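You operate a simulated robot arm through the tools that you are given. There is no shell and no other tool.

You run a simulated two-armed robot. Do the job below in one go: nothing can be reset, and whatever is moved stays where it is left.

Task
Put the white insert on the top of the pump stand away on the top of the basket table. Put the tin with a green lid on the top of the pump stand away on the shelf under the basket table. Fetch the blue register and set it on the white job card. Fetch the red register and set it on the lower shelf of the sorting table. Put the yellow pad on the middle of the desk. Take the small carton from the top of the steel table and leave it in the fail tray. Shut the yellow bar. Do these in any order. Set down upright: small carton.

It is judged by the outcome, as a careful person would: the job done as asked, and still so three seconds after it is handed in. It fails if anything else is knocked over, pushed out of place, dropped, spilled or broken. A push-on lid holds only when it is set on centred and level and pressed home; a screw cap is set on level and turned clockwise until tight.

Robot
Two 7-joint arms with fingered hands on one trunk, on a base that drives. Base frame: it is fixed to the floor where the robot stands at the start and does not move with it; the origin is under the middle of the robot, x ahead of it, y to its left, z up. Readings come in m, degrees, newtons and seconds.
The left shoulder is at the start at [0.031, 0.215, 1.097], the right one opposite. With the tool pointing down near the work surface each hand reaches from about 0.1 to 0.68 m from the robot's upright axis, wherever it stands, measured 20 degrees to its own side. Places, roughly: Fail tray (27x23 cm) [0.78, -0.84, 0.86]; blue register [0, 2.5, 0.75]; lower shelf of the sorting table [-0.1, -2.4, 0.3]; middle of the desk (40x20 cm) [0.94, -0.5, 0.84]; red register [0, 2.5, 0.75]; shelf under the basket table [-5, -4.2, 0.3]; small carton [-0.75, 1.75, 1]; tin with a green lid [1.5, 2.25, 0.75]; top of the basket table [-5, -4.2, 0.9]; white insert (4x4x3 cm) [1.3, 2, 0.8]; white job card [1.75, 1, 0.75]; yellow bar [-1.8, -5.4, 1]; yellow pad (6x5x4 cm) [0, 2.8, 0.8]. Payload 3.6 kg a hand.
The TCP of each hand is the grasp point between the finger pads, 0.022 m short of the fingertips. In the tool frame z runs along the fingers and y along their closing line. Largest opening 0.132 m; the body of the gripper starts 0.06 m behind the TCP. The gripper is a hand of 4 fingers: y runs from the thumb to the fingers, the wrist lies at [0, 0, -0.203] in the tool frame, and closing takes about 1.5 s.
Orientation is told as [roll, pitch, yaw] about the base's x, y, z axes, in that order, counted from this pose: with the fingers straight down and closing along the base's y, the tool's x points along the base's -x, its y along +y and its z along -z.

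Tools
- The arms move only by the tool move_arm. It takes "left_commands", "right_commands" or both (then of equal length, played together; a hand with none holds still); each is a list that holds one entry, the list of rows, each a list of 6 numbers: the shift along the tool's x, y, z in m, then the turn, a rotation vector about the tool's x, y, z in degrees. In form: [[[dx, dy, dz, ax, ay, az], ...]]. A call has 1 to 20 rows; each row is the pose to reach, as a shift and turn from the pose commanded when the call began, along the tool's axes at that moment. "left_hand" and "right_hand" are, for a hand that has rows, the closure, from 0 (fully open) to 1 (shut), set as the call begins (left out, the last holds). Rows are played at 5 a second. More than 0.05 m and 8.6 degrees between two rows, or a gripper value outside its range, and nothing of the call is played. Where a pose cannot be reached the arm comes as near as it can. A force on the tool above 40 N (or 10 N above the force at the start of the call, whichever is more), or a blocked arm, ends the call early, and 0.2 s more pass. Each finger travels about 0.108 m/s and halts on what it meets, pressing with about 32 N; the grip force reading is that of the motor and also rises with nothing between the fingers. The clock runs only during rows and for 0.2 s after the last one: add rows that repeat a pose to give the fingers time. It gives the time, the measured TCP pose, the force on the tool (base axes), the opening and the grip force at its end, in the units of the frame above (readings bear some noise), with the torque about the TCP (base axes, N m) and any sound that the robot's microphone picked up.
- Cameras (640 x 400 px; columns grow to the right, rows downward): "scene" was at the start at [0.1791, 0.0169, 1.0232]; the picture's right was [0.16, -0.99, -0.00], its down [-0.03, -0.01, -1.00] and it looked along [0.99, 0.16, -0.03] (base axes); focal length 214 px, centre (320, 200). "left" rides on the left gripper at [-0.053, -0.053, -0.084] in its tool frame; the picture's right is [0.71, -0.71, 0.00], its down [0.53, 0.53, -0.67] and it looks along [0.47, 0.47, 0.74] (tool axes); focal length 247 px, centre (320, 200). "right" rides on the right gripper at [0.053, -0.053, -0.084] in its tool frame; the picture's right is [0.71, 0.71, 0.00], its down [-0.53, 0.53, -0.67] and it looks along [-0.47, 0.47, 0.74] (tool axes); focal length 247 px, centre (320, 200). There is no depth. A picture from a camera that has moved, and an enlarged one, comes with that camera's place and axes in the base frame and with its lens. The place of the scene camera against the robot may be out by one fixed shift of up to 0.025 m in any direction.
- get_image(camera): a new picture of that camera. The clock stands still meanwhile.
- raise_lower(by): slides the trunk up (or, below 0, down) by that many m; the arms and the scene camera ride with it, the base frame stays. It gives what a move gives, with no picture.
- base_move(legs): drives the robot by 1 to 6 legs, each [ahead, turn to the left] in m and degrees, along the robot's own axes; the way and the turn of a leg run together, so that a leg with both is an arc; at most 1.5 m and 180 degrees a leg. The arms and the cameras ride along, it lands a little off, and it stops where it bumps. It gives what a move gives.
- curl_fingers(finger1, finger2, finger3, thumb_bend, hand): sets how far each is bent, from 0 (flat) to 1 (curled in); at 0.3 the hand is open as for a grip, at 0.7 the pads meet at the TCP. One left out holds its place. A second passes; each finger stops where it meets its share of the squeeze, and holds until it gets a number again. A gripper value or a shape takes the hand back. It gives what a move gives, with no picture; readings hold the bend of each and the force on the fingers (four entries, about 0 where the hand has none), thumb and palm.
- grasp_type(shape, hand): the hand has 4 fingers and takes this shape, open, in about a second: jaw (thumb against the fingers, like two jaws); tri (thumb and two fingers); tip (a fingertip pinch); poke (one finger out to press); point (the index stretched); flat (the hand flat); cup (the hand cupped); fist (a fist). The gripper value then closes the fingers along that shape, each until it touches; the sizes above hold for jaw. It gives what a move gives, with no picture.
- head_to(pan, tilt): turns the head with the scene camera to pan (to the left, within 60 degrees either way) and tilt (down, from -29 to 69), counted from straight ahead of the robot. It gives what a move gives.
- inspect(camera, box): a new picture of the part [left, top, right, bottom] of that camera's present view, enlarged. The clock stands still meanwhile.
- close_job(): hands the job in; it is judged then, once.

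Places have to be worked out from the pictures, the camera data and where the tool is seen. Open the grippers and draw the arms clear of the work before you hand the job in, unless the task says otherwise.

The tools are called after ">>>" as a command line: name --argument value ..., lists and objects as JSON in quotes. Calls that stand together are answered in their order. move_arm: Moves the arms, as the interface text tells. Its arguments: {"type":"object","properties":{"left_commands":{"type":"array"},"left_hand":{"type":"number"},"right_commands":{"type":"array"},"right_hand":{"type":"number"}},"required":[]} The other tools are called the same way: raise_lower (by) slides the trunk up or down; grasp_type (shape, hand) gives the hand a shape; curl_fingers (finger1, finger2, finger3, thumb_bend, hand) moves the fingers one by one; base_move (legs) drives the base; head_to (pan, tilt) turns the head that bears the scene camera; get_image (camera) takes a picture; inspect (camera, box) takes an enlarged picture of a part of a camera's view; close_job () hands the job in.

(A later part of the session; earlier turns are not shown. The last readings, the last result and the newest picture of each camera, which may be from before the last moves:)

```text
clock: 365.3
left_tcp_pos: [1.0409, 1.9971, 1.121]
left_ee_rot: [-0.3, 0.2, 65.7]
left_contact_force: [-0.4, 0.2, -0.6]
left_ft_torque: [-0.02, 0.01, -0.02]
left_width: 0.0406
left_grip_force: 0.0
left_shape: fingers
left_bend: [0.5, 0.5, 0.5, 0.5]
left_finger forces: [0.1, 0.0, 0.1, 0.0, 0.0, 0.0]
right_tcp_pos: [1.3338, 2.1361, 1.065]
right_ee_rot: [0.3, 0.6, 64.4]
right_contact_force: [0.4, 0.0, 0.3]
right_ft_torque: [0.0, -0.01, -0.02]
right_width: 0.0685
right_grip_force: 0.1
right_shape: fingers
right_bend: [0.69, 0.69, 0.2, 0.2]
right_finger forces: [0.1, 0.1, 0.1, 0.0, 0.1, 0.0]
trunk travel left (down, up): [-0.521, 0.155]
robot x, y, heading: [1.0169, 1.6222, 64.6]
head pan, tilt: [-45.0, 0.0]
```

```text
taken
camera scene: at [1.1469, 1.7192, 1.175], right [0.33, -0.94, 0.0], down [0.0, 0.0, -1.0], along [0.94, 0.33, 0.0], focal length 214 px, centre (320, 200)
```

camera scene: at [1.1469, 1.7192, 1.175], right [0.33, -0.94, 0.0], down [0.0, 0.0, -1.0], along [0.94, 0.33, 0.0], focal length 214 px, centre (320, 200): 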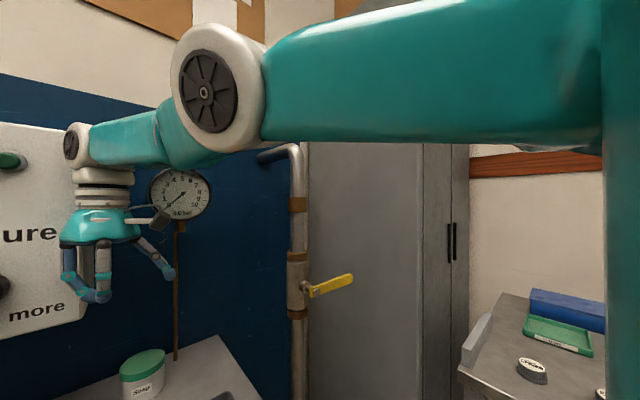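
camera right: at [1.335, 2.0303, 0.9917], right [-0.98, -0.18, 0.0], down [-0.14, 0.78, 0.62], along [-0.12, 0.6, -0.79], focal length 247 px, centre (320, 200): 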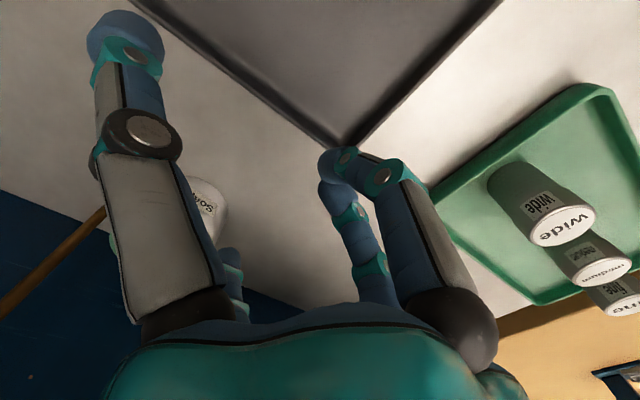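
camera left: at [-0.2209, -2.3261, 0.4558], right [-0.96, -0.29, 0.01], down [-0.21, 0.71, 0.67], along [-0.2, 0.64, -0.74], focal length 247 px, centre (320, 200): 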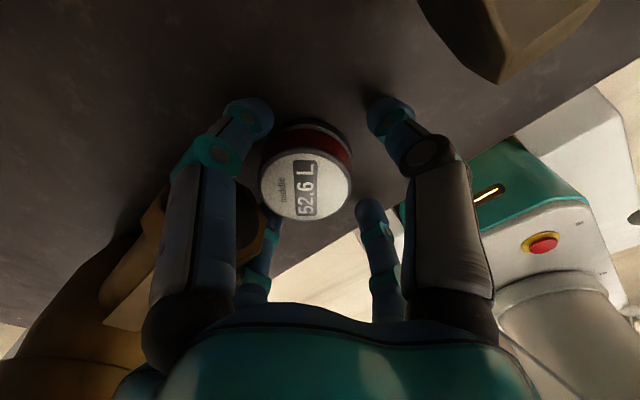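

The arm is stretched out straight, a singular posture, so it can't simply pull back. I'll back the base off 25 cm into free space and then work the elbow loose.

>>> base_move --legs '[[-0.28, 0]]'

>>> move_arm --right_commands '[[[0, 0.03, 0.02, 0, 0, 0], [0, 0.06, 0.04, 0, 0, 0], [0, 0.09, 0.05, 0, 0, 0], [0, 0.12, 0.05, 0, 0, 0], [0, 0.12, 0.05, 0, 0, 0]]]'

>>> get_image --camera "scene"

```text
clock: 367.2
left_tcp_pos: [0.9185, 1.743, 1.1212]
left_ee_rot: [-0.2, 0.0, 65.7]
left_contact_force: [0.0, 0.5, -0.4]
left_ft_torque: [-0.01, -0.02, 0.03]
left_width: 0.0403
left_grip_force: 0.1
left_shape: fingers
left_bend: [0.5, 0.5, 0.5, 0.5]
left_finger forces: [0.0, 0.1, 0.0, 0.0, 0.0, 0.0]
right_tcp_pos: [1.2111, 1.8821, 1.066]
right_ee_rot: [0.3, 0.5, 64.5]
right_contact_force: [0.0, -0.1, 0.1]
right_ft_torque: [0.0, 0.01, -0.01]
right_width: 0.0685
right_grip_force: 0.1
right_shape: fingers
right_bend: [0.69, 0.69, 0.2, 0.2]
right_finger forces: [0.1, 0.0, 0.0, 0.1, 0.1, 0.1]
trunk travel left (down, up): [-0.521, 0.155]
robot x, y, heading: [0.8955, 1.3664, 64.1]
head pan, tilt: [-45.0, 0.0]
```

```text
clock: 368.6
left_tcp_pos: [0.9202, 1.7452, 1.1215]
left_ee_rot: [-0.2, 0.2, 65.8]
left_contact_force: [-0.2, 0.3, -0.2]
left_ft_torque: [0.01, 0.02, 0.0]
left_width: 0.0406
left_grip_force: 0.0
left_shape: fingers
left_bend: [0.5, 0.5, 0.5, 0.5]
left_finger forces: [0.0, 0.0, 0.0, 0.0, 0.1, 0.0]
right_tcp_pos: [1.1814, 1.8776, 1.0068]
right_ee_rot: [-0.1, 2.4, 58.3]
right_contact_force: [-0.5, 0.4, -0.2]
right_ft_torque: [0.0, -0.02, 0.02]
right_width: 0.0682
right_grip_force: 0.1
right_shape: fingers
right_bend: [0.69, 0.69, 0.2, 0.2]
right_finger forces: [0.1, 0.0, 0.0, 0.0, 0.1, 0.0]
right hand out of reach, approached as far as the arm can: row 1, 2, 3, 4, 5
trunk travel left (down, up): [-0.521, 0.155]
robot x, y, heading: [0.896, 1.3653, 64.0]
head pan, tilt: [-45.0, 0.0]
stopped in row 5 (right hand): the arm was blocked; the commanded pose is now the measured one
```

```text
taken
camera scene: at [1.0258, 1.4673, 1.175], right [0.33, -0.94, 0.0], down [0.0, 0.0, -1.0], along [0.94, 0.33, 0.0], focal length 214 px, centre (320, 200)
```

scene: 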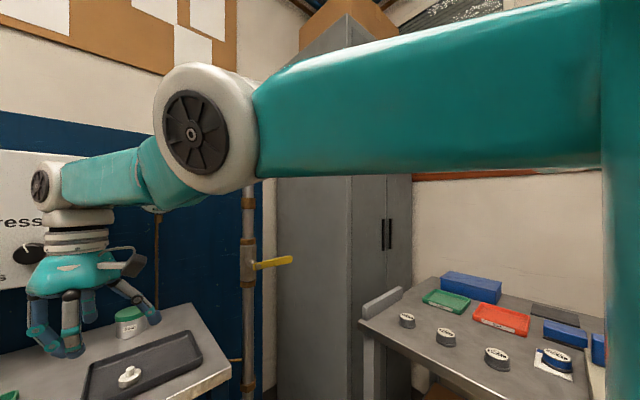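

The arm still can't fold back directly. I'll try a sideways swing to the right with some back motion, which should flex the elbow.

>>> move_arm --right_commands '[[[0.005, -0.03, 0.0, 0, 0, 2], [0.015, -0.06, 0.0, 0, 0, 4], [0.03, -0.09, 0.0, 0, 0, 6], [0.045, -0.12, 0.0, 0, 0, 8], [0.06, -0.15, 0.0, 0, 0, 10], [0.08, -0.18, 0.0, 0, 0, 12], [0.1, -0.21, 0.0, 0, 0, 12], [0.12, -0.24, 0.0, 0, 0, 12], [0.14, -0.26, 0.0, 0, 0, 12], [0.16, -0.28, 0.0, 0, 0, 12]]]'

>>> get_image --camera "scene"

```text
clock: 370.8
left_tcp_pos: [0.9197, 1.7442, 1.1214]
left_ee_rot: [-0.3, 0.2, 65.8]
left_contact_force: [-0.1, 0.4, 1.2]
left_ft_torque: [0.04, -0.01, -0.01]
left_width: 0.0407
left_grip_force: 0.1
left_shape: fingers
left_bend: [0.5, 0.5, 0.5, 0.5]
left_finger forces: [0.0, 0.1, 0.1, 0.0, 0.1, 0.0]
right_tcp_pos: [1.4431, 1.8, 0.9802]
right_ee_rot: [-0.5, 2.4, 46.7]
right_contact_force: [-0.3, 0.4, -0.7]
right_ft_torque: [0.01, 0.03, -0.01]
right_width: 0.0684
right_grip_force: 0.0
right_shape: fingers
right_bend: [0.69, 0.69, 0.2, 0.2]
right_finger forces: [0.0, 0.0, 0.0, 0.0, 0.0, 0.0]
right hand out of reach, approached as far as the arm can: row 1, 2, 3, 4, 5, 6, 7, 8, 9, 10
trunk travel left (down, up): [-0.521, 0.155]
robot x, y, heading: [0.8936, 1.3646, 64.4]
head pan, tilt: [-45.0, 0.0]
```

```text
taken
camera scene: at [1.0264, 1.4669, 1.175], right [0.33, -0.94, 0.0], down [0.0, 0.0, -1.0], along [0.94, 0.33, 0.0], focal length 214 px, centre (320, 200)
```

scene: 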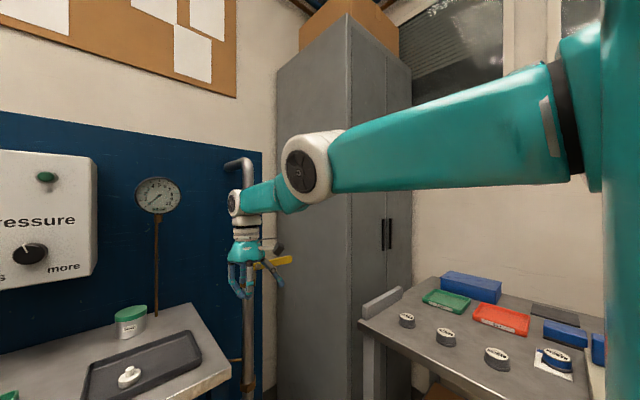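

The elbow is still straight. Asking for a high hand position with fingers pointing down should force the elbow to bend, so I'll raise the hand target 40 cm.

>>> move_arm --right_commands '[[[0, 0, -0.04, 0, 0, 0], [0, 0, -0.08, 0, 0, 0], [0, 0, -0.12, 0, 0, 0], [0, 0, -0.16, 0, 0, 0], [0, 0, -0.2, 0, 0, 0], [0, 0, -0.24, 0, 0, 0], [0, 0, -0.28, 0, 0, 0], [0, 0, -0.32, 0, 0, 0], [0, 0, -0.36, 0, 0, 0], [0, 0, -0.4, 0, 0, 0]]]'

>>> get_image --camera "scene"

```text
clock: 373.0
left_tcp_pos: [0.9189, 1.7438, 1.1218]
left_ee_rot: [-0.2, 0.2, 65.8]
left_contact_force: [0.1, -0.7, 0.2]
left_ft_torque: [0.01, 0.03, -0.03]
left_width: 0.0407
left_grip_force: 0.0
left_shape: fingers
left_bend: [0.5, 0.5, 0.5, 0.5]
left_finger forces: [0.0, 0.0, 0.0, 0.1, 0.0, 0.1]
right_tcp_pos: [1.4292, 1.7638, 1.2936]
right_ee_rot: [-0.5, 2.2, 46.8]
right_contact_force: [0.0, 0.3, -0.1]
right_ft_torque: [0.04, 0.02, -0.02]
right_width: 0.0685
right_grip_force: 0.0
right_shape: fingers
right_bend: [0.69, 0.69, 0.2, 0.2]
right_finger forces: [0.1, 0.0, 0.0, 0.0, 0.0, 0.0]
right hand out of reach, approached as far as the arm can: row 1, 2, 3, 5, 6, 7, 8, 9, 10
trunk travel left (down, up): [-0.521, 0.155]
robot x, y, heading: [0.8933, 1.3649, 64.5]
head pan, tilt: [-45.0, 0.0]
```

```text
taken
camera scene: at [1.0253, 1.4673, 1.175], right [0.33, -0.94, 0.0], down [0.0, 0.0, -1.0], along [0.94, 0.33, 0.0], focal length 214 px, centre (320, 200)
```

scene: 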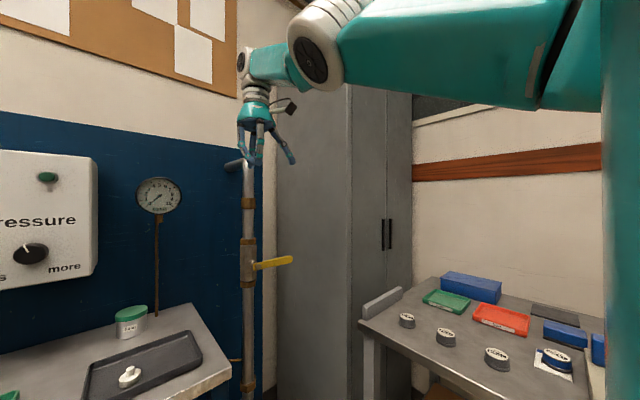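

Still straight; I'll continue the hand target upward so the wrist's limit forces the elbow to flex.

>>> move_arm --right_commands '[[[0, 0, -0.04, 0, 0, 0], [0, 0, -0.08, 0, 0, 0], [0, 0, -0.12, 0, 0, 0], [0, 0, -0.16, 0, 0, 0], [0, 0, -0.2, 0, 0, 0], [0, 0, -0.24, 0, 0, 0], [0, 0, -0.24, 0, 0, 0], [0, 0, -0.24, 0, 0, 0]]]'

>>> get_image --camera "scene"

```text
clock: 374.8
left_tcp_pos: [0.9194, 1.7432, 1.1222]
left_ee_rot: [-0.2, 0.2, 65.6]
left_contact_force: [0.5, 0.4, -0.3]
left_ft_torque: [-0.01, -0.03, 0.01]
left_width: 0.0407
left_grip_force: 0.1
left_shape: fingers
left_bend: [0.5, 0.5, 0.5, 0.5]
left_finger forces: [0.0, 0.0, 0.0, 0.0, 0.0, 0.0]
right_tcp_pos: [1.3764, 1.7177, 1.4104]
right_ee_rot: [-0.5, 2.4, 46.9]
right_contact_force: [0.6, 0.0, 0.9]
right_ft_torque: [-0.02, 0.0, 0.0]
right_width: 0.0685
right_grip_force: 0.0
right_shape: fingers
right_bend: [0.69, 0.69, 0.2, 0.2]
right_finger forces: [0.0, 0.0, 0.0, 0.1, 0.0, 0.0]
right hand out of reach, approached as far as the arm can: row 1, 2, 3, 4, 5, 6, 7, 8
trunk travel left (down, up): [-0.521, 0.155]
robot x, y, heading: [0.8969, 1.3659, 64.4]
head pan, tilt: [-45.0, 0.0]
```

```text
taken
camera scene: at [1.0255, 1.4674, 1.175], right [0.33, -0.94, 0.0], down [0.0, 0.0, -1.0], along [0.94, 0.33, 0.0], focal length 214 px, centre (320, 200)
```

scene: 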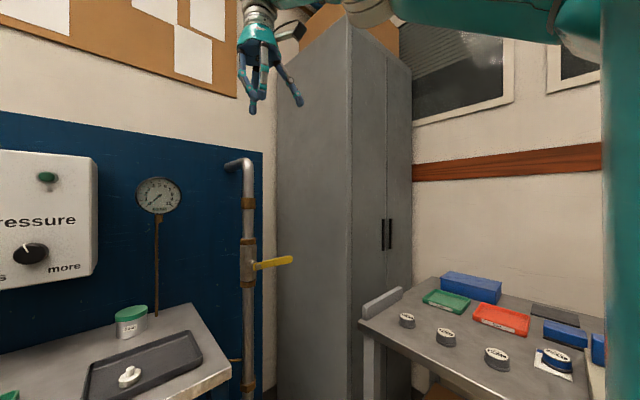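

The arm remains stretched. I'll command the hand to a point just above and in front of the right shoulder; with fingers down that can only be done with a bent elbow.

>>> move_arm --right_commands '[[[0.04, -0.004, 0.012, 0, 0, 0], [0.08, -0.008, 0.025, 0, 0, 0], [0.12, -0.012, 0.037, 0, 0, 0], [0.16, -0.016, 0.05, 0, 0, 0], [0.2, -0.02, 0.062, 0, 0, 0], [0.24, -0.024, 0.075, 0, 0, 0], [0.28, -0.028, 0.087, 0, 0, 0], [0.32, -0.032, 0.1, 0, 0, 0], [0.32, -0.032, 0.1, 0, 0, 0], [0.32, -0.032, 0.1, 0, 0, 0]]]'

>>> get_image --camera "scene"

```text
clock: 377.0
left_tcp_pos: [0.9194, 1.7444, 1.123]
left_ee_rot: [-0.3, 0.2, 65.7]
left_contact_force: [-0.2, -1.3, -0.7]
left_ft_torque: [0.01, 0.01, 0.01]
left_width: 0.0409
left_grip_force: 0.0
left_shape: fingers
left_bend: [0.5, 0.5, 0.5, 0.5]
left_finger forces: [0.0, 0.0, 0.0, 0.0, 0.0, 0.0]
right_tcp_pos: [1.1849, 1.461, 1.3224]
right_ee_rot: [-0.5, 2.4, 46.8]
right_contact_force: [-0.3, -0.5, 1.2]
right_ft_torque: [-0.03, 0.03, -0.05]
right_width: 0.0687
right_grip_force: 0.1
right_shape: fingers
right_bend: [0.69, 0.69, 0.2, 0.2]
right_finger forces: [0.0, 0.1, 0.0, 0.0, 0.0, 0.1]
trunk travel left (down, up): [-0.521, 0.155]
robot x, y, heading: [0.8972, 1.3659, 64.4]
head pan, tilt: [-45.0, 0.0]
```

```text
taken
camera scene: at [1.0251, 1.4668, 1.1751], right [0.33, -0.94, 0.0], down [0.0, 0.0, -1.0], along [0.94, 0.33, 0.0], focal length 214 px, centre (320, 200)
```

scene: 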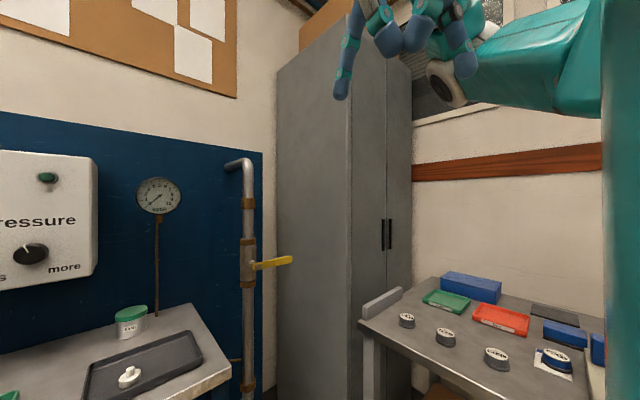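

The arm has come loose from its stretched state. I'll return the right hand to a normal carrying pose in front of the robot.

>>> move_arm --right_commands '[[[-0.029, 0.0125, 0.03, 0, -0.4, -2.8], [-0.058, 0.025, 0.065, -0.1, -0.8, -5.6], [-0.087, 0.0375, 0.1, -0.2, -1.2, -8.5], [-0.117, 0.05, 0.135, -0.3, -1.6, -11.3], [-0.146, 0.0625, 0.17, -0.4, -2, -14.2], [-0.175, 0.075, 0.2, -0.5, -2.4, -17], [-0.175, 0.075, 0.2, -0.5, -2.4, -17]]]'

>>> curl_fingers --hand "right" --finger1 0.37 --finger2 0.37 --finger3 0.37 --thumb_bend 0.37

>>> head_to --pan 0 --tilt 25

>>> get_image --camera "scene"

```text
clock: 378.6
left_tcp_pos: [0.9194, 1.7433, 1.1215]
left_ee_rot: [-0.2, 0.2, 65.7]
left_contact_force: [0.4, 0.4, 0.8]
left_ft_torque: [0.02, -0.04, 0.01]
left_width: 0.0407
left_grip_force: 0.1
left_shape: fingers
left_bend: [0.5, 0.5, 0.5, 0.5]
left_finger forces: [0.0, 0.0, 0.0, 0.1, 0.0, 0.0]
right_tcp_pos: [1.2455, 1.6309, 1.1138]
right_ee_rot: [0.3, -0.1, 64.0]
right_contact_force: [0.7, -0.4, -0.1]
right_ft_torque: [0.02, 0.0, 0.0]
right_width: 0.0685
right_grip_force: 0.1
right_shape: fingers
right_bend: [0.69, 0.69, 0.2, 0.2]
right_finger forces: [0.0, 0.1, 0.0, 0.0, 0.0, 0.0]
trunk travel left (down, up): [-0.521, 0.155]
robot x, y, heading: [0.9004, 1.3684, 64.4]
head pan, tilt: [-45.0, 0.0]
```

```text
clock: 379.6
left_tcp_pos: [0.9185, 1.7435, 1.1217]
left_ee_rot: [-0.2, 0.2, 65.8]
left_contact_force: [0.3, 0.2, 0.2]
left_ft_torque: [-0.02, -0.02, -0.01]
left_width: 0.0402
left_grip_force: 0.1
left_shape: fingers
left_bend: [0.5, 0.5, 0.5, 0.5]
left_finger forces: [0.0, 0.1, 0.1, 0.0, 0.0, 0.0]
right_tcp_pos: [1.2458, 1.6313, 1.1137]
right_ee_rot: [0.3, -0.1, 63.9]
right_contact_force: [0.0, 0.3, -0.6]
right_ft_torque: [-0.02, 0.02, 0.06]
right_width: 0.0715
right_grip_force: 0.1
right_shape: fingers
right_bend: [0.37, 0.37, 0.37, 0.37]
right_finger forces: [0.0, 0.0, 0.0, 0.1, 0.0, 0.0]
trunk travel left (down, up): [-0.521, 0.155]
robot x, y, heading: [0.894, 1.3684, 64.3]
head pan, tilt: [-45.0, 0.0]
```

```text
clock: 380.7
left_tcp_pos: [0.9186, 1.7444, 1.1218]
left_ee_rot: [-0.3, 0.1, 65.6]
left_contact_force: [-0.2, 0.2, -0.1]
left_ft_torque: [-0.01, 0.0, 0.0]
left_width: 0.0407
left_grip_force: 0.0
left_shape: fingers
left_bend: [0.5, 0.5, 0.5, 0.5]
left_finger forces: [0.0, 0.1, 0.1, 0.0, 0.0, 0.1]
right_tcp_pos: [1.2462, 1.6327, 1.1144]
right_ee_rot: [0.3, -0.1, 63.9]
right_contact_force: [0.8, 0.1, -0.4]
right_ft_torque: [0.02, 0.02, -0.01]
right_width: 0.0717
right_grip_force: 0.0
right_shape: fingers
right_bend: [0.37, 0.37, 0.37, 0.37]
right_finger forces: [0.0, 0.0, 0.0, 0.0, 0.0, 0.1]
trunk travel left (down, up): [-0.521, 0.155]
robot x, y, heading: [0.8957, 1.364, 64.6]
head pan, tilt: [0.0, 25.0]
```

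```text
taken
camera scene: at [0.9804, 1.5203, 1.1347], right [0.9, -0.43, 0.0], down [-0.18, -0.38, -0.91], along [0.39, 0.82, -0.42], focal length 214 px, centre (320, 200)
```

scene: 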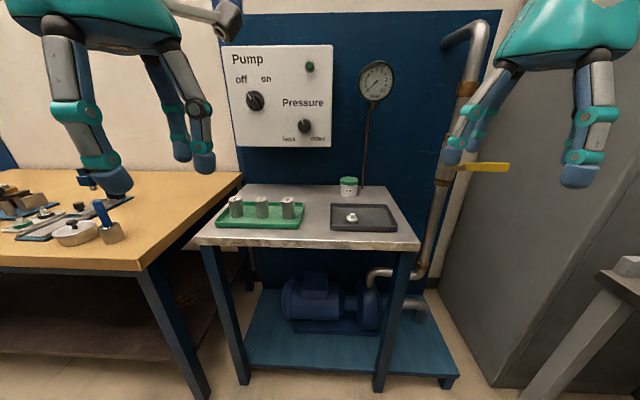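

Both arms are normal again and the stand is as it was. I'll re-approach with the robot a bit further left and turned, and with a lower trunk, so the tin is well within the right arm's reach.

>>> move_arm --left_commands '[[[0.01, 0.02, -0.03, 0, 0, 0], [0.02, 0.04, -0.06, 0, 0, 0], [0.03, 0.06, -0.09, 0, 0, 0], [0.03, 0.06, -0.09, 0, 0, 0]]]'

>>> base_move --legs '[[0, 9.7], [0.41, 0]]'

>>> raise_lower --by -0.14

>>> get_image --camera "scene"

>>> get_image --camera "right"

```text
clock: 381.7
left_tcp_pos: [0.8503, 1.7404, 1.2111]
left_ee_rot: [-0.2, 0.2, 65.7]
left_contact_force: [-0.2, 0.9, 0.2]
left_ft_torque: [-0.01, -0.04, 0.0]
left_width: 0.0406
left_grip_force: 0.0
left_shape: fingers
left_bend: [0.5, 0.5, 0.5, 0.5]
left_finger forces: [0.1, 0.1, 0.1, 0.0, 0.1, 0.1]
right_tcp_pos: [1.2463, 1.6312, 1.114]
right_ee_rot: [0.3, -0.1, 63.9]
right_contact_force: [-0.1, -0.4, 0.2]
right_ft_torque: [0.0, 0.0, 0.03]
right_width: 0.0716
right_grip_force: 0.0
right_shape: fingers
right_bend: [0.37, 0.37, 0.37, 0.37]
right_finger forces: [0.0, 0.0, 0.0, 0.0, 0.0, 0.0]
trunk travel left (down, up): [-0.521, 0.155]
robot x, y, heading: [0.894, 1.3673, 64.6]
head pan, tilt: [0.0, 25.0]
```

```text
clock: 384.9
left_tcp_pos: [0.9021, 2.1188, 1.2121]
left_ee_rot: [-0.2, 0.2, 75.4]
left_contact_force: [-0.2, 0.2, 0.0]
left_ft_torque: [0.03, -0.03, -0.01]
left_width: 0.0406
left_grip_force: 0.0
left_shape: fingers
left_bend: [0.5, 0.5, 0.5, 0.5]
left_finger forces: [0.0, 0.1, 0.0, 0.0, 0.0, 0.0]
right_tcp_pos: [1.3094, 2.0786, 1.1138]
right_ee_rot: [0.3, 0.0, 73.6]
right_contact_force: [-0.5, -0.6, -0.2]
right_ft_torque: [-0.01, 0.01, 0.02]
right_width: 0.0714
right_grip_force: 0.0
right_shape: fingers
right_bend: [0.37, 0.37, 0.37, 0.37]
right_finger forces: [0.1, 0.0, 0.0, 0.0, 0.0, 0.1]
trunk travel left (down, up): [-0.521, 0.155]
robot x, y, heading: [1.0074, 1.7606, 73.7]
head pan, tilt: [0.0, 25.0]
```

```text
clock: 386.6
left_tcp_pos: [0.9014, 2.1187, 1.0725]
left_ee_rot: [-0.2, 0.1, 75.4]
left_contact_force: [-0.4, 0.0, -0.5]
left_ft_torque: [0.01, 0.03, -0.01]
left_width: 0.0407
left_grip_force: 0.0
left_shape: fingers
left_bend: [0.5, 0.5, 0.5, 0.5]
left_finger forces: [0.0, 0.1, 0.0, 0.1, 0.1, 0.0]
right_tcp_pos: [1.3087, 2.0771, 0.9752]
right_ee_rot: [0.4, 0.0, 73.5]
right_contact_force: [-0.5, 0.3, 0.1]
right_ft_torque: [0.01, -0.03, 0.01]
right_width: 0.0716
right_grip_force: 0.0
right_shape: fingers
right_bend: [0.37, 0.37, 0.37, 0.37]
right_finger forces: [0.1, 0.0, 0.0, 0.1, 0.0, 0.0]
trunk travel left (down, up): [-0.381, 0.295]
robot x, y, heading: [1.0049, 1.7602, 74.0]
head pan, tilt: [0.0, 25.0]
```

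```text
taken
camera scene: at [1.0647, 1.9236, 0.992], right [0.96, -0.28, 0.0], down [-0.12, -0.41, -0.91], along [0.25, 0.87, -0.42], focal length 214 px, centre (320, 200)
```

scene: 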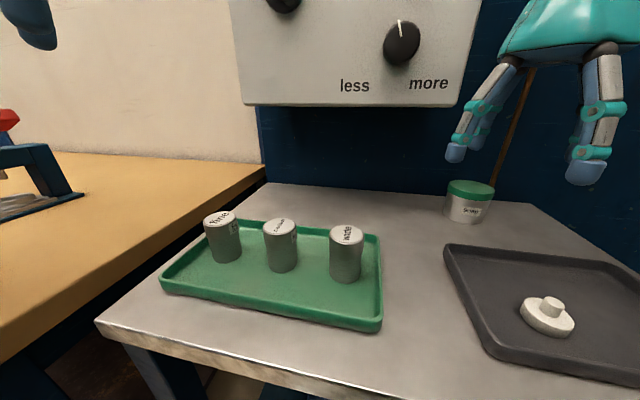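

```text
taken
camera right: at [1.3466, 2.0123, 1.0594], right [-0.88, -0.48, 0.0], down [-0.35, 0.65, 0.67], along [-0.32, 0.59, -0.74], focal length 247 px, centre (320, 200)
```

right: 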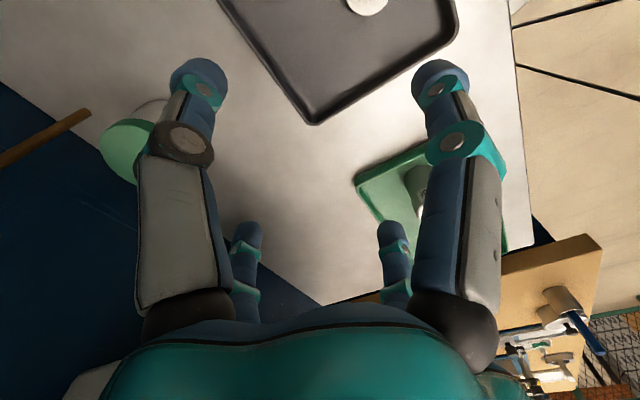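

The panel knob is unchanged. I'll bring the right hand in front of the tin again, aligned with the stand, for an accurate look.

>>> move_arm --right_commands '[[[-0.011, -0.018, 0.011, 0, 0, 3], [-0.022, -0.036, 0.022, 0, 0, 6], [-0.034, -0.053, 0.034, 0, 0, 9], [-0.045, -0.0712, 0.045, 0, 0, 11.9], [-0.045, -0.0712, 0.045, 0, 0, 11.9]]]'

>>> get_image --camera "right"

```text
clock: 387.8
left_tcp_pos: [0.9015, 2.1184, 1.0717]
left_ee_rot: [-0.3, 0.2, 75.4]
left_contact_force: [-1.3, -0.3, 0.8]
left_ft_torque: [-0.01, -0.04, 0.01]
left_width: 0.0404
left_grip_force: 0.0
left_shape: fingers
left_bend: [0.5, 0.5, 0.5, 0.5]
left_finger forces: [0.0, 0.1, 0.1, 0.0, 0.0, 0.1]
right_tcp_pos: [1.3907, 2.0994, 0.9278]
right_ee_rot: [0.4, -0.1, 61.7]
right_contact_force: [0.2, 0.7, -0.2]
right_ft_torque: [0.02, 0.03, 0.0]
right_width: 0.0718
right_grip_force: 0.1
right_shape: fingers
right_bend: [0.37, 0.37, 0.37, 0.37]
right_finger forces: [0.0, 0.0, 0.0, 0.0, 0.0, 0.0]
trunk travel left (down, up): [-0.381, 0.295]
robot x, y, heading: [1.0047, 1.7613, 74.1]
head pan, tilt: [0.0, 25.0]
```

```text
taken
camera right: at [1.4127, 2.0284, 1.013], right [-0.96, -0.29, 0.0], down [-0.21, 0.71, 0.67], along [-0.19, 0.64, -0.74], focal length 247 px, centre (320, 200)
```

right: 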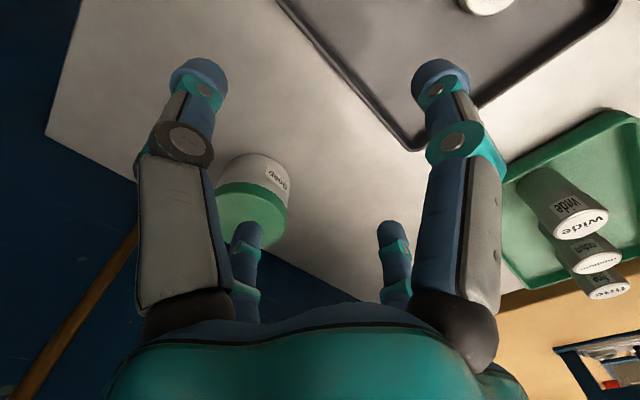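

The tin is now at about (1.429, 2.204). I'll move forward 11 cm at this height, keeping a little to the right for clearance from the control box.

>>> move_arm --right_commands '[[[-0.022, 0.001, 0, 0, 0, 0], [-0.044, 0.002, 0, 0, 0, 0], [-0.066, 0.003, 0, 0, 0, 0], [-0.088, 0.004, 0, 0, 0, 0], [-0.108, 0.005, 0, 0, 0, 0], [-0.108, 0.005, 0, 0, 0, 0]]]'

>>> get_image --camera "right"

>>> get_image --camera "scene"

```text
clock: 389.2
left_tcp_pos: [0.9016, 2.1209, 1.0717]
left_ee_rot: [-0.2, 0.3, 75.4]
left_contact_force: [0.1, 0.1, -0.1]
left_ft_torque: [0.01, -0.01, 0.01]
left_width: 0.0406
left_grip_force: 0.0
left_shape: fingers
left_bend: [0.5, 0.5, 0.5, 0.5]
left_finger forces: [0.1, 0.1, 0.0, 0.0, 0.0, 0.0]
right_tcp_pos: [1.438, 2.1957, 0.9207]
right_ee_rot: [-0.2, 0.8, 61.7]
right_contact_force: [0.2, 0.4, -0.7]
right_ft_torque: [0.01, -0.04, 0.02]
right_width: 0.0718
right_grip_force: 0.0
right_shape: fingers
right_bend: [0.37, 0.37, 0.37, 0.37]
right_finger forces: [0.1, 0.0, 0.0, 0.0, 0.1, 0.1]
trunk travel left (down, up): [-0.381, 0.295]
robot x, y, heading: [1.0065, 1.7561, 73.8]
head pan, tilt: [0.0, 25.0]
```

```text
taken
camera right: at [1.4606, 2.126, 1.0064], right [-0.96, -0.29, 0.01], down [-0.21, 0.72, 0.66], along [-0.19, 0.63, -0.75], focal length 247 px, centre (320, 200)
```

right: 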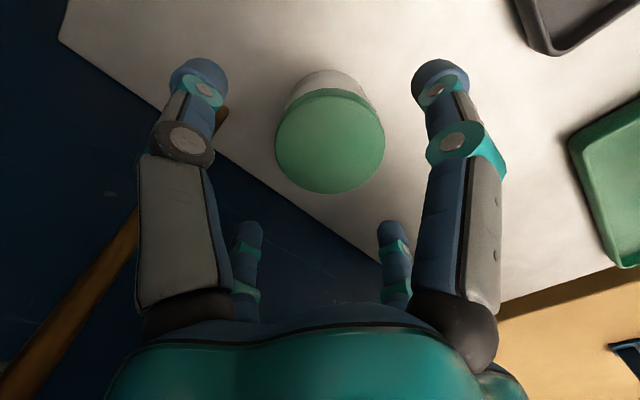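

```text
taken
camera scene: at [1.0648, 1.9251, 0.9914], right [0.96, -0.28, 0.0], down [-0.12, -0.41, -0.91], along [0.25, 0.87, -0.42], focal length 214 px, centre (320, 200)
```

scene: 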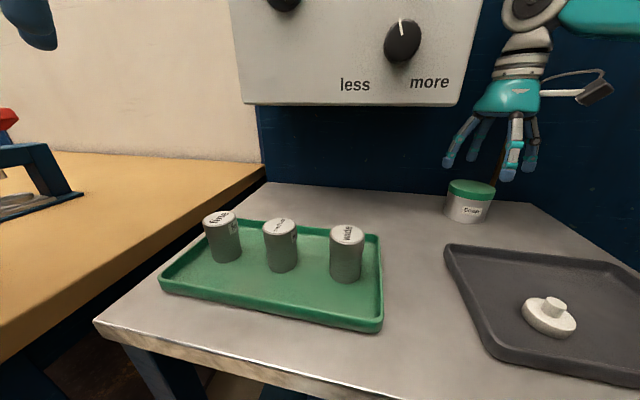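

The tin is 1.4 cm left of the hand's axis, with good reach margin now. I'll shift slightly and descend to z≈0.83.

>>> move_arm --right_commands '[[[-0.004, 0.006, 0.01, 0, 0, 0], [-0.004, 0.006, 0.03, 0, 0, 0], [-0.004, 0.006, 0.05, 0, 0, 0], [-0.004, 0.006, 0.07, 0, 0, 0], [-0.004, 0.006, 0.085, 0, 0, 0], [-0.004, 0.006, 0.092, 0, 0, 0], [-0.004, 0.006, 0.092, 0, 0, 0]]]'

>>> get_image --camera "right"

>>> inspect --camera "scene" --box '[400, 20, 640, 240]'

```text
clock: 390.8
left_tcp_pos: [0.901, 2.1199, 1.0719]
left_ee_rot: [-0.2, 0.2, 75.4]
left_contact_force: [0.2, 0.1, 0.0]
left_ft_torque: [0.01, -0.01, 0.01]
left_width: 0.0404
left_grip_force: 0.1
left_shape: fingers
left_bend: [0.5, 0.5, 0.5, 0.5]
left_finger forces: [0.0, 0.0, 0.0, 0.1, 0.0, 0.0]
right_tcp_pos: [1.433, 2.2047, 0.8379]
right_ee_rot: [0.4, 0.0, 61.6]
right_contact_force: [0.6, -0.6, 0.2]
right_ft_torque: [-0.01, -0.04, 0.01]
right_width: 0.0715
right_grip_force: 0.0
right_shape: fingers
right_bend: [0.37, 0.37, 0.37, 0.37]
right_finger forces: [0.0, 0.1, 0.1, 0.0, 0.0, 0.0]
trunk travel left (down, up): [-0.381, 0.295]
robot x, y, heading: [1.0065, 1.7611, 73.6]
head pan, tilt: [0.0, 25.0]
```

```text
taken
camera right: at [1.4561, 2.1332, 0.9223], right [-0.96, -0.29, 0.0], down [-0.21, 0.71, 0.67], along [-0.19, 0.64, -0.74], focal length 247 px, centre (320, 200)
```

right: 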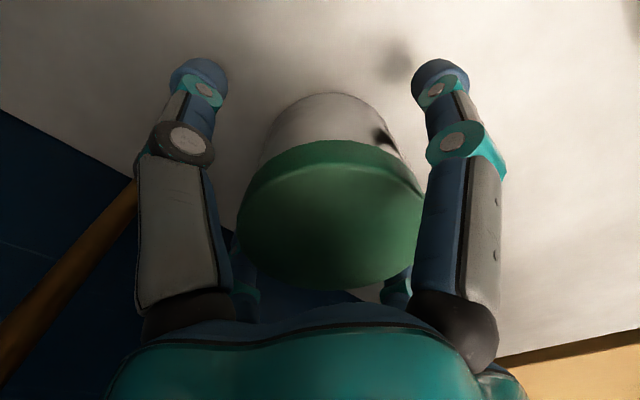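

```text
1.82 times, centred on (520, 130) of scene
camera zoom: at [1.0647, 1.9238, 0.9919], right [0.96, -0.28, 0.0], down [-0.12, -0.41, -0.91], along [0.25, 0.87, -0.42], focal length 390 px, centre (-44, 327)
```

zoom: 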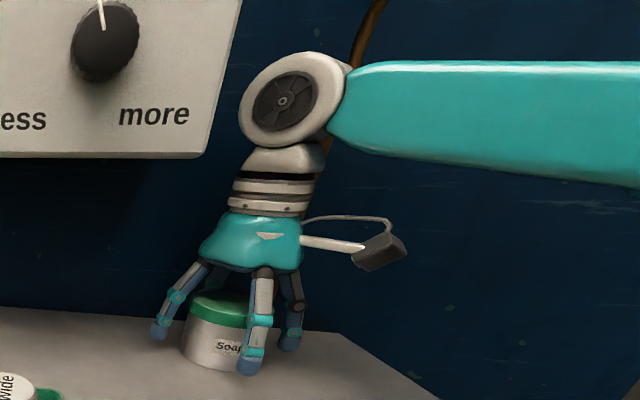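

The tin is centred between the fingers. I'll go 7 mm lower and close all fingers on its body.

>>> move_arm --right_commands '[[[0, 0, 0.004, 0, 0, 0], [0, 0, 0.007, 0, 0, 0], [0, 0, 0.007, 0, 0, 0]]]'

>>> curl_fingers --hand "right" --finger1 0.7 --finger2 0.7 --finger3 0.7 --thumb_bend 0.7

>>> get_image --camera "right"

```text
clock: 391.6
left_tcp_pos: [0.9007, 2.1191, 1.0716]
left_ee_rot: [-0.2, 0.1, 75.4]
left_contact_force: [0.1, 0.0, -0.6]
left_ft_torque: [-0.01, -0.02, -0.03]
left_width: 0.0405
left_grip_force: 0.1
left_shape: fingers
left_bend: [0.5, 0.5, 0.5, 0.5]
left_finger forces: [0.1, 0.0, 0.0, 0.0, 0.1, 0.0]
right_tcp_pos: [1.4333, 2.2052, 0.8319]
right_ee_rot: [0.3, -0.1, 61.6]
right_contact_force: [0.3, -0.5, -1.3]
right_ft_torque: [-0.02, -0.02, 0.0]
right_width: 0.0717
right_grip_force: 0.1
right_shape: fingers
right_bend: [0.37, 0.37, 0.37, 0.37]
right_finger forces: [0.1, 0.0, 0.0, 0.1, 0.0, 0.0]
trunk travel left (down, up): [-0.381, 0.295]
robot x, y, heading: [1.0027, 1.7588, 73.7]
head pan, tilt: [0.0, 25.0]
```

```text
clock: 392.6
left_tcp_pos: [0.9012, 2.119, 1.0719]
left_ee_rot: [-0.2, 0.2, 75.4]
left_contact_force: [0.2, 0.4, -0.6]
left_ft_torque: [0.01, 0.03, 0.0]
left_width: 0.0407
left_grip_force: 0.1
left_shape: fingers
left_bend: [0.5, 0.5, 0.5, 0.5]
left_finger forces: [0.1, 0.0, 0.0, 0.0, 0.0, 0.1]
right_tcp_pos: [1.4337, 2.205, 0.8314]
right_ee_rot: [0.4, 0.0, 61.6]
right_contact_force: [1.5, -1.4, 2.3]
right_ft_torque: [-0.04, -0.16, -0.02]
right_width: 0.0413
right_grip_force: 22.6
right_shape: fingers
right_bend: [0.49, 0.49, 0.51, 0.53]
right_finger forces: [9.7, 11.1, 8.2, 0.0, 15.5, 0.0]
trunk travel left (down, up): [-0.381, 0.295]
robot x, y, heading: [1.0094, 1.7604, 73.5]
head pan, tilt: [0.0, 25.0]
```

```text
taken
camera right: at [1.4561, 2.1337, 0.9154], right [-0.96, -0.29, 0.0], down [-0.21, 0.71, 0.67], along [-0.19, 0.64, -0.74], focal length 247 px, centre (320, 200)
```

right: 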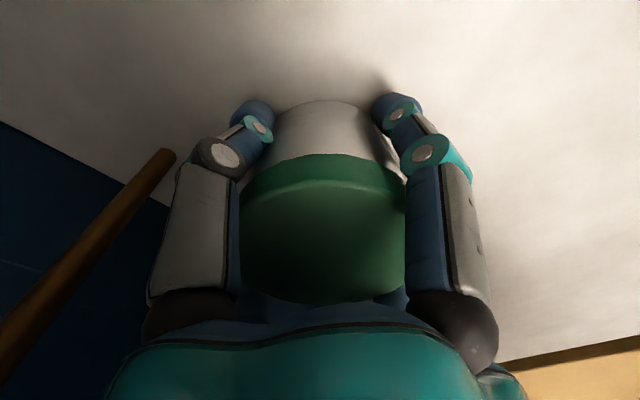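

A firm four-finger grip. I'll lift 5 cm, pull straight back 15 cm and then raise the tin.

>>> move_arm --right_commands '[[[0, 0, -0.01, 0, 0, 0], [0, 0, -0.025, 0, 0, 0], [0, 0, -0.04, 0, 0, 0], [0, 0, -0.05, 0, 0, 0], [0.03, 0, -0.055, 0, 0, 0], [0.06, 0, -0.06, 0, 0, 0], [0.09, 0, -0.065, 0, 0, 0], [0.12, 0, -0.07, 0, 0, 0], [0.15, -0.01, -0.08, 0, 0, 0], [0.18, -0.03, -0.1, 0, 0, 0], [0.2, -0.06, -0.13, 0, 0, 0], [0.22, -0.1, -0.16, 0, 0, 0], [0.22, -0.13, -0.19, 0, 0, 0]]]'

>>> get_image --camera "right"

>>> get_image --camera "scene"

```text
refused: row 12 steps farther than a row can; nothing moved
```

```text
taken
camera right: at [1.4561, 2.1337, 0.9154], right [-0.96, -0.29, 0.0], down [-0.21, 0.71, 0.67], along [-0.19, 0.64, -0.74], focal length 247 px, centre (320, 200)
```

right: 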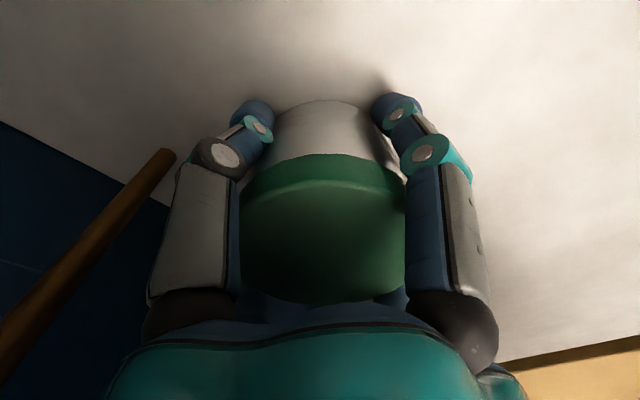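

```text
taken
camera scene: at [1.0647, 1.9237, 0.9919], right [0.96, -0.28, 0.0], down [-0.12, -0.41, -0.91], along [0.25, 0.87, -0.42], focal length 214 px, centre (320, 200)
```

scene: 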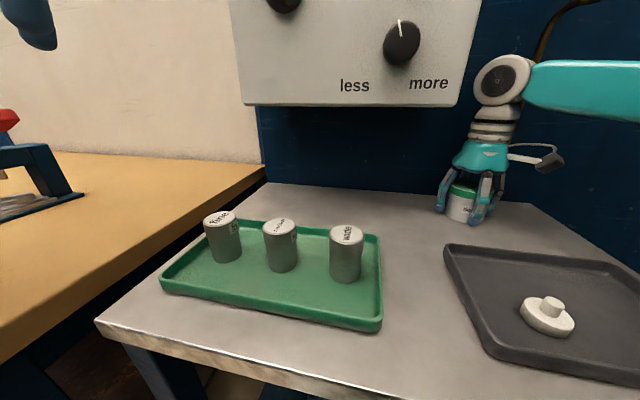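

One step was a little too long, so nothing moved. Same path with smaller last steps.

>>> move_arm --right_commands '[[[0, 0, -0.01, 0, 0, 0], [0, 0, -0.025, 0, 0, 0], [0, 0, -0.04, 0, 0, 0], [0, 0, -0.05, 0, 0, 0], [0.03, 0, -0.055, 0, 0, 0], [0.06, 0, -0.06, 0, 0, 0], [0.09, 0, -0.065, 0, 0, 0], [0.12, 0, -0.07, 0, 0, 0], [0.15, -0.01, -0.08, 0, 0, 0], [0.175, -0.03, -0.1, 0, 0, 0], [0.19, -0.055, -0.125, 0, 0, 0], [0.2, -0.08, -0.155, 0, 0, 0], [0.21, -0.105, -0.185, 0, 0, 0]]]'

>>> get_image --camera "right"

>>> get_image --camera "scene"

```text
clock: 395.4
left_tcp_pos: [0.9018, 2.1179, 1.0729]
left_ee_rot: [-0.2, 0.1, 75.4]
left_contact_force: [-0.1, -0.3, -0.2]
left_ft_torque: [0.01, 0.01, -0.03]
left_width: 0.0408
left_grip_force: 0.1
left_shape: fingers
left_bend: [0.5, 0.5, 0.5, 0.5]
left_finger forces: [0.1, 0.0, 0.1, 0.1, 0.0, 0.0]
right_tcp_pos: [1.4289, 1.9674, 1.014]
right_ee_rot: [0.3, 0.0, 61.8]
right_contact_force: [0.1, 0.9, -1.7]
right_ft_torque: [-0.01, 0.0, -0.01]
right_width: 0.0409
right_grip_force: 21.1
right_shape: fingers
right_bend: [0.49, 0.49, 0.51, 0.53]
right_finger forces: [9.1, 11.2, 8.2, 0.0, 14.7, 0.0]
trunk travel left (down, up): [-0.381, 0.295]
robot x, y, heading: [1.0071, 1.76, 73.8]
head pan, tilt: [0.0, 25.0]
```

```text
taken
camera right: at [1.4499, 1.8962, 1.0986], right [-0.96, -0.29, 0.0], down [-0.21, 0.71, 0.67], along [-0.2, 0.64, -0.74], focal length 247 px, centre (320, 200)
```

right: 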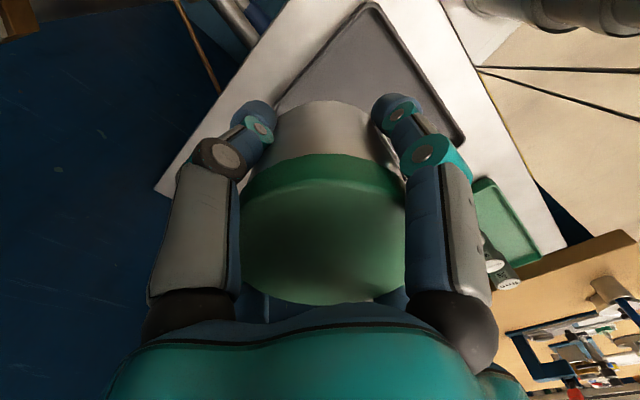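

```text
taken
camera scene: at [1.0647, 1.9232, 0.992], right [0.96, -0.28, 0.0], down [-0.12, -0.41, -0.91], along [0.25, 0.87, -0.42], focal length 214 px, centre (320, 200)
```

scene: 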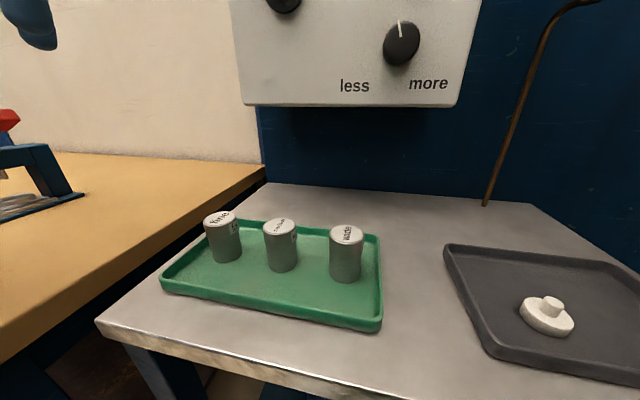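

The tin is secured. For the insert I need the robot further right, so I'll back off and shift over in a few moves.

>>> base_move --legs '[[-0.35, 0]]'

>>> base_move --legs '[[0, -40]]'

>>> base_move --legs '[[0.33, 0], [0, 30]]'

>>> get_image --camera "scene"

```text
clock: 397.7
left_tcp_pos: [0.8008, 1.7749, 1.0709]
left_ee_rot: [-0.2, 0.2, 75.7]
left_contact_force: [-0.2, 0.8, -0.2]
left_ft_torque: [0.01, -0.01, 0.01]
left_width: 0.0406
left_grip_force: 0.2
left_shape: fingers
left_bend: [0.5, 0.5, 0.5, 0.5]
left_finger forces: [0.0, 0.1, 0.0, 0.0, 0.0, 0.0]
right_tcp_pos: [1.3269, 1.6278, 1.0129]
right_ee_rot: [0.3, -0.1, 61.9]
right_contact_force: [0.9, -0.6, -2.7]
right_ft_torque: [0.0, -0.01, 0.0]
right_width: 0.0407
right_grip_force: 22.3
right_shape: fingers
right_bend: [0.49, 0.49, 0.51, 0.53]
right_finger forces: [9.2, 11.2, 8.1, 0.0, 14.9, 0.0]
trunk travel left (down, up): [-0.381, 0.295]
robot x, y, heading: [0.9091, 1.414, 74.1]
head pan, tilt: [0.0, 25.0]
```

```text
clock: 400.1
left_tcp_pos: [1.0563, 1.7569, 1.0732]
left_ee_rot: [-0.2, 0.1, 35.6]
left_contact_force: [-0.2, -0.4, 0.4]
left_ft_torque: [0.02, 0.03, 0.0]
left_width: 0.0404
left_grip_force: 0.1
left_shape: fingers
left_bend: [0.5, 0.5, 0.5, 0.5]
left_finger forces: [0.1, 0.0, 0.0, 0.0, 0.0, 0.0]
right_tcp_pos: [1.3638, 1.3049, 1.0143]
right_ee_rot: [0.4, 0.0, 21.7]
right_contact_force: [0.0, 0.1, -3.1]
right_ft_torque: [0.0, 0.0, 0.02]
right_width: 0.0405
right_grip_force: 21.6
right_shape: fingers
right_bend: [0.49, 0.49, 0.51, 0.53]
right_finger forces: [9.5, 10.5, 8.4, 0.0, 15.7, 0.0]
trunk travel left (down, up): [-0.381, 0.295]
robot x, y, heading: [0.8865, 1.442, 33.9]
head pan, tilt: [0.0, 25.0]
stopped in leg 1: the robot was blocked; the commanded pose is now the measured one
```

```text
clock: 403.8
left_tcp_pos: [1.1493, 1.9845, 1.0738]
left_ee_rot: [-0.2, 0.3, 65.3]
left_contact_force: [0.8, -0.4, -0.1]
left_ft_torque: [0.02, 0.03, -0.02]
left_width: 0.0406
left_grip_force: 0.2
left_shape: fingers
left_bend: [0.5, 0.5, 0.5, 0.5]
left_finger forces: [0.0, 0.0, 0.1, 0.0, 0.0, 0.1]
right_tcp_pos: [1.6422, 1.7431, 1.0149]
right_ee_rot: [0.3, 0.0, 51.6]
right_contact_force: [0.4, 0.0, -2.0]
right_ft_torque: [-0.01, -0.03, 0.01]
right_width: 0.0405
right_grip_force: 21.9
right_shape: fingers
right_bend: [0.49, 0.49, 0.51, 0.54]
right_finger forces: [8.8, 10.6, 8.1, 0.0, 15.3, 0.0]
trunk travel left (down, up): [-0.381, 0.295]
robot x, y, heading: [1.1802, 1.6141, 63.4]
head pan, tilt: [0.0, 25.0]
```

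```text
taken
camera scene: at [1.2718, 1.7671, 0.9917], right [0.89, -0.45, 0.0], down [-0.19, -0.38, -0.91], along [0.41, 0.81, -0.42], focal length 214 px, centre (320, 200)
```

scene: 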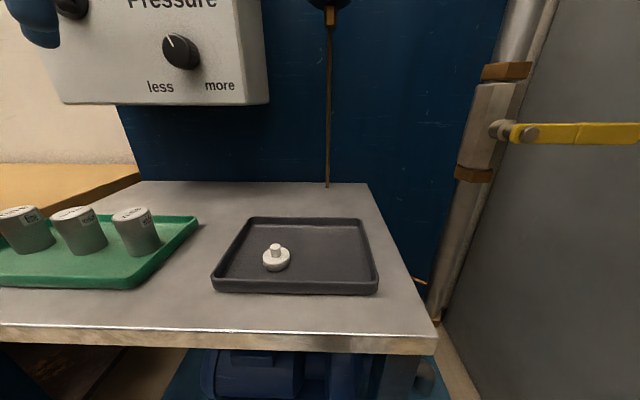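

I'm now well placed for the insert, but the right hand is near the valve handle. I'll pull it back 10 cm and move the left hand above the insert.

>>> curl_fingers --hand "left" --finger1 0.54 --finger2 0.54 --finger3 0.54 --thumb_bend 0.54

>>> move_arm --right_commands '[[[0.025, -0.005, 0, 0, 0, 0], [0.05, -0.01, 0, 0, 0, 0], [0.075, -0.015, 0, 0, 0, 0], [0.1, -0.02, 0, 0, 0, 0], [0.1, -0.02, 0, 0, 0, 0], [0.1, -0.02, 0, 0, 0, 0]]]' --left_commands '[[[-0.014, -0.024, 0.02, 0, 0, 0.6], [-0.028, -0.047, 0.04, 0, 0, 1.2], [-0.043, -0.07, 0.06, 0, 0, 1.8], [-0.057, -0.094, 0.08, 0, 0, 2.5], [-0.071, -0.118, 0.102, 0, 0, 3.1], [-0.0853, -0.1413, 0.124, 0, 0, 3.7]]]'

>>> get_image --camera "left"

>>> get_image --camera "scene"

```text
clock: 404.8
left_tcp_pos: [1.1498, 1.9837, 1.0736]
left_ee_rot: [-0.3, 0.2, 65.4]
left_contact_force: [0.3, 0.2, -0.3]
left_ft_torque: [0.06, 0.01, -0.01]
left_width: 0.0315
left_grip_force: 0.0
left_shape: fingers
left_bend: [0.54, 0.54, 0.54, 0.54]
left_finger forces: [0.0, 0.1, 0.0, 0.0, 0.1, 0.0]
right_tcp_pos: [1.6412, 1.7418, 1.0152]
right_ee_rot: [0.4, 0.0, 51.5]
right_contact_force: [0.6, 0.2, -2.0]
right_ft_torque: [0.02, -0.03, 0.0]
right_width: 0.0403
right_grip_force: 21.2
right_shape: fingers
right_bend: [0.49, 0.49, 0.51, 0.53]
right_finger forces: [9.0, 10.8, 8.4, 0.0, 15.0, 0.0]
trunk travel left (down, up): [-0.381, 0.295]
robot x, y, heading: [1.1806, 1.612, 63.5]
head pan, tilt: [0.0, 25.0]
```

```text
clock: 406.2
left_tcp_pos: [1.3146, 1.9994, 0.9498]
left_ee_rot: [-0.3, 0.1, 61.7]
left_contact_force: [0.0, -0.3, 0.2]
left_ft_torque: [0.01, 0.01, 0.03]
left_width: 0.0316
left_grip_force: 0.1
left_shape: fingers
left_bend: [0.54, 0.54, 0.54, 0.54]
left_finger forces: [0.0, 0.0, 0.1, 0.0, 0.0, 0.0]
right_tcp_pos: [1.598, 1.653, 1.0162]
right_ee_rot: [0.3, -0.2, 51.3]
right_contact_force: [0.7, -0.4, -2.8]
right_ft_torque: [0.01, -0.02, -0.01]
right_width: 0.0403
right_grip_force: 20.7
right_shape: fingers
right_bend: [0.49, 0.49, 0.51, 0.53]
right_finger forces: [8.9, 10.2, 8.4, 0.0, 14.6, 0.1]
right hand out of reach, approached as far as the arm can: row 4, 5
trunk travel left (down, up): [-0.381, 0.295]
robot x, y, heading: [1.1846, 1.6134, 63.2]
head pan, tilt: [0.0, 25.0]
```

```text
taken
camera left: at [1.3875, 2.0217, 1.0338], right [0.29, -0.96, 0.0], down [-0.71, -0.21, 0.67], along [-0.64, -0.2, -0.74], focal length 247 px, centre (320, 200)
```

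left: 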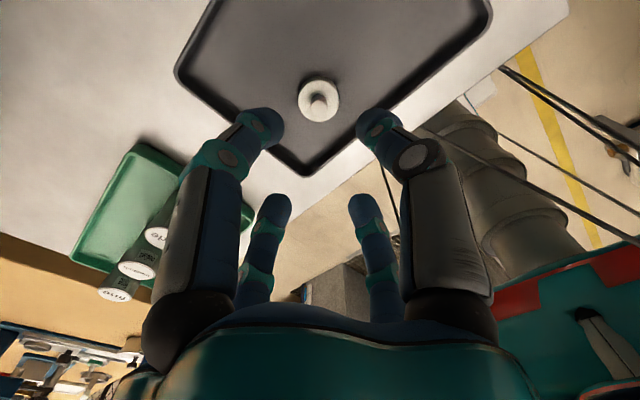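

```text
taken
camera scene: at [1.2712, 1.7663, 0.9918], right [0.89, -0.45, 0.0], down [-0.19, -0.38, -0.91], along [0.41, 0.81, -0.42], focal length 214 px, centre (320, 200)
```

scene: 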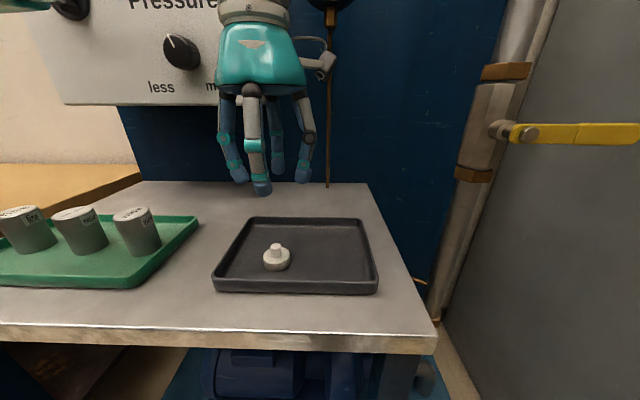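

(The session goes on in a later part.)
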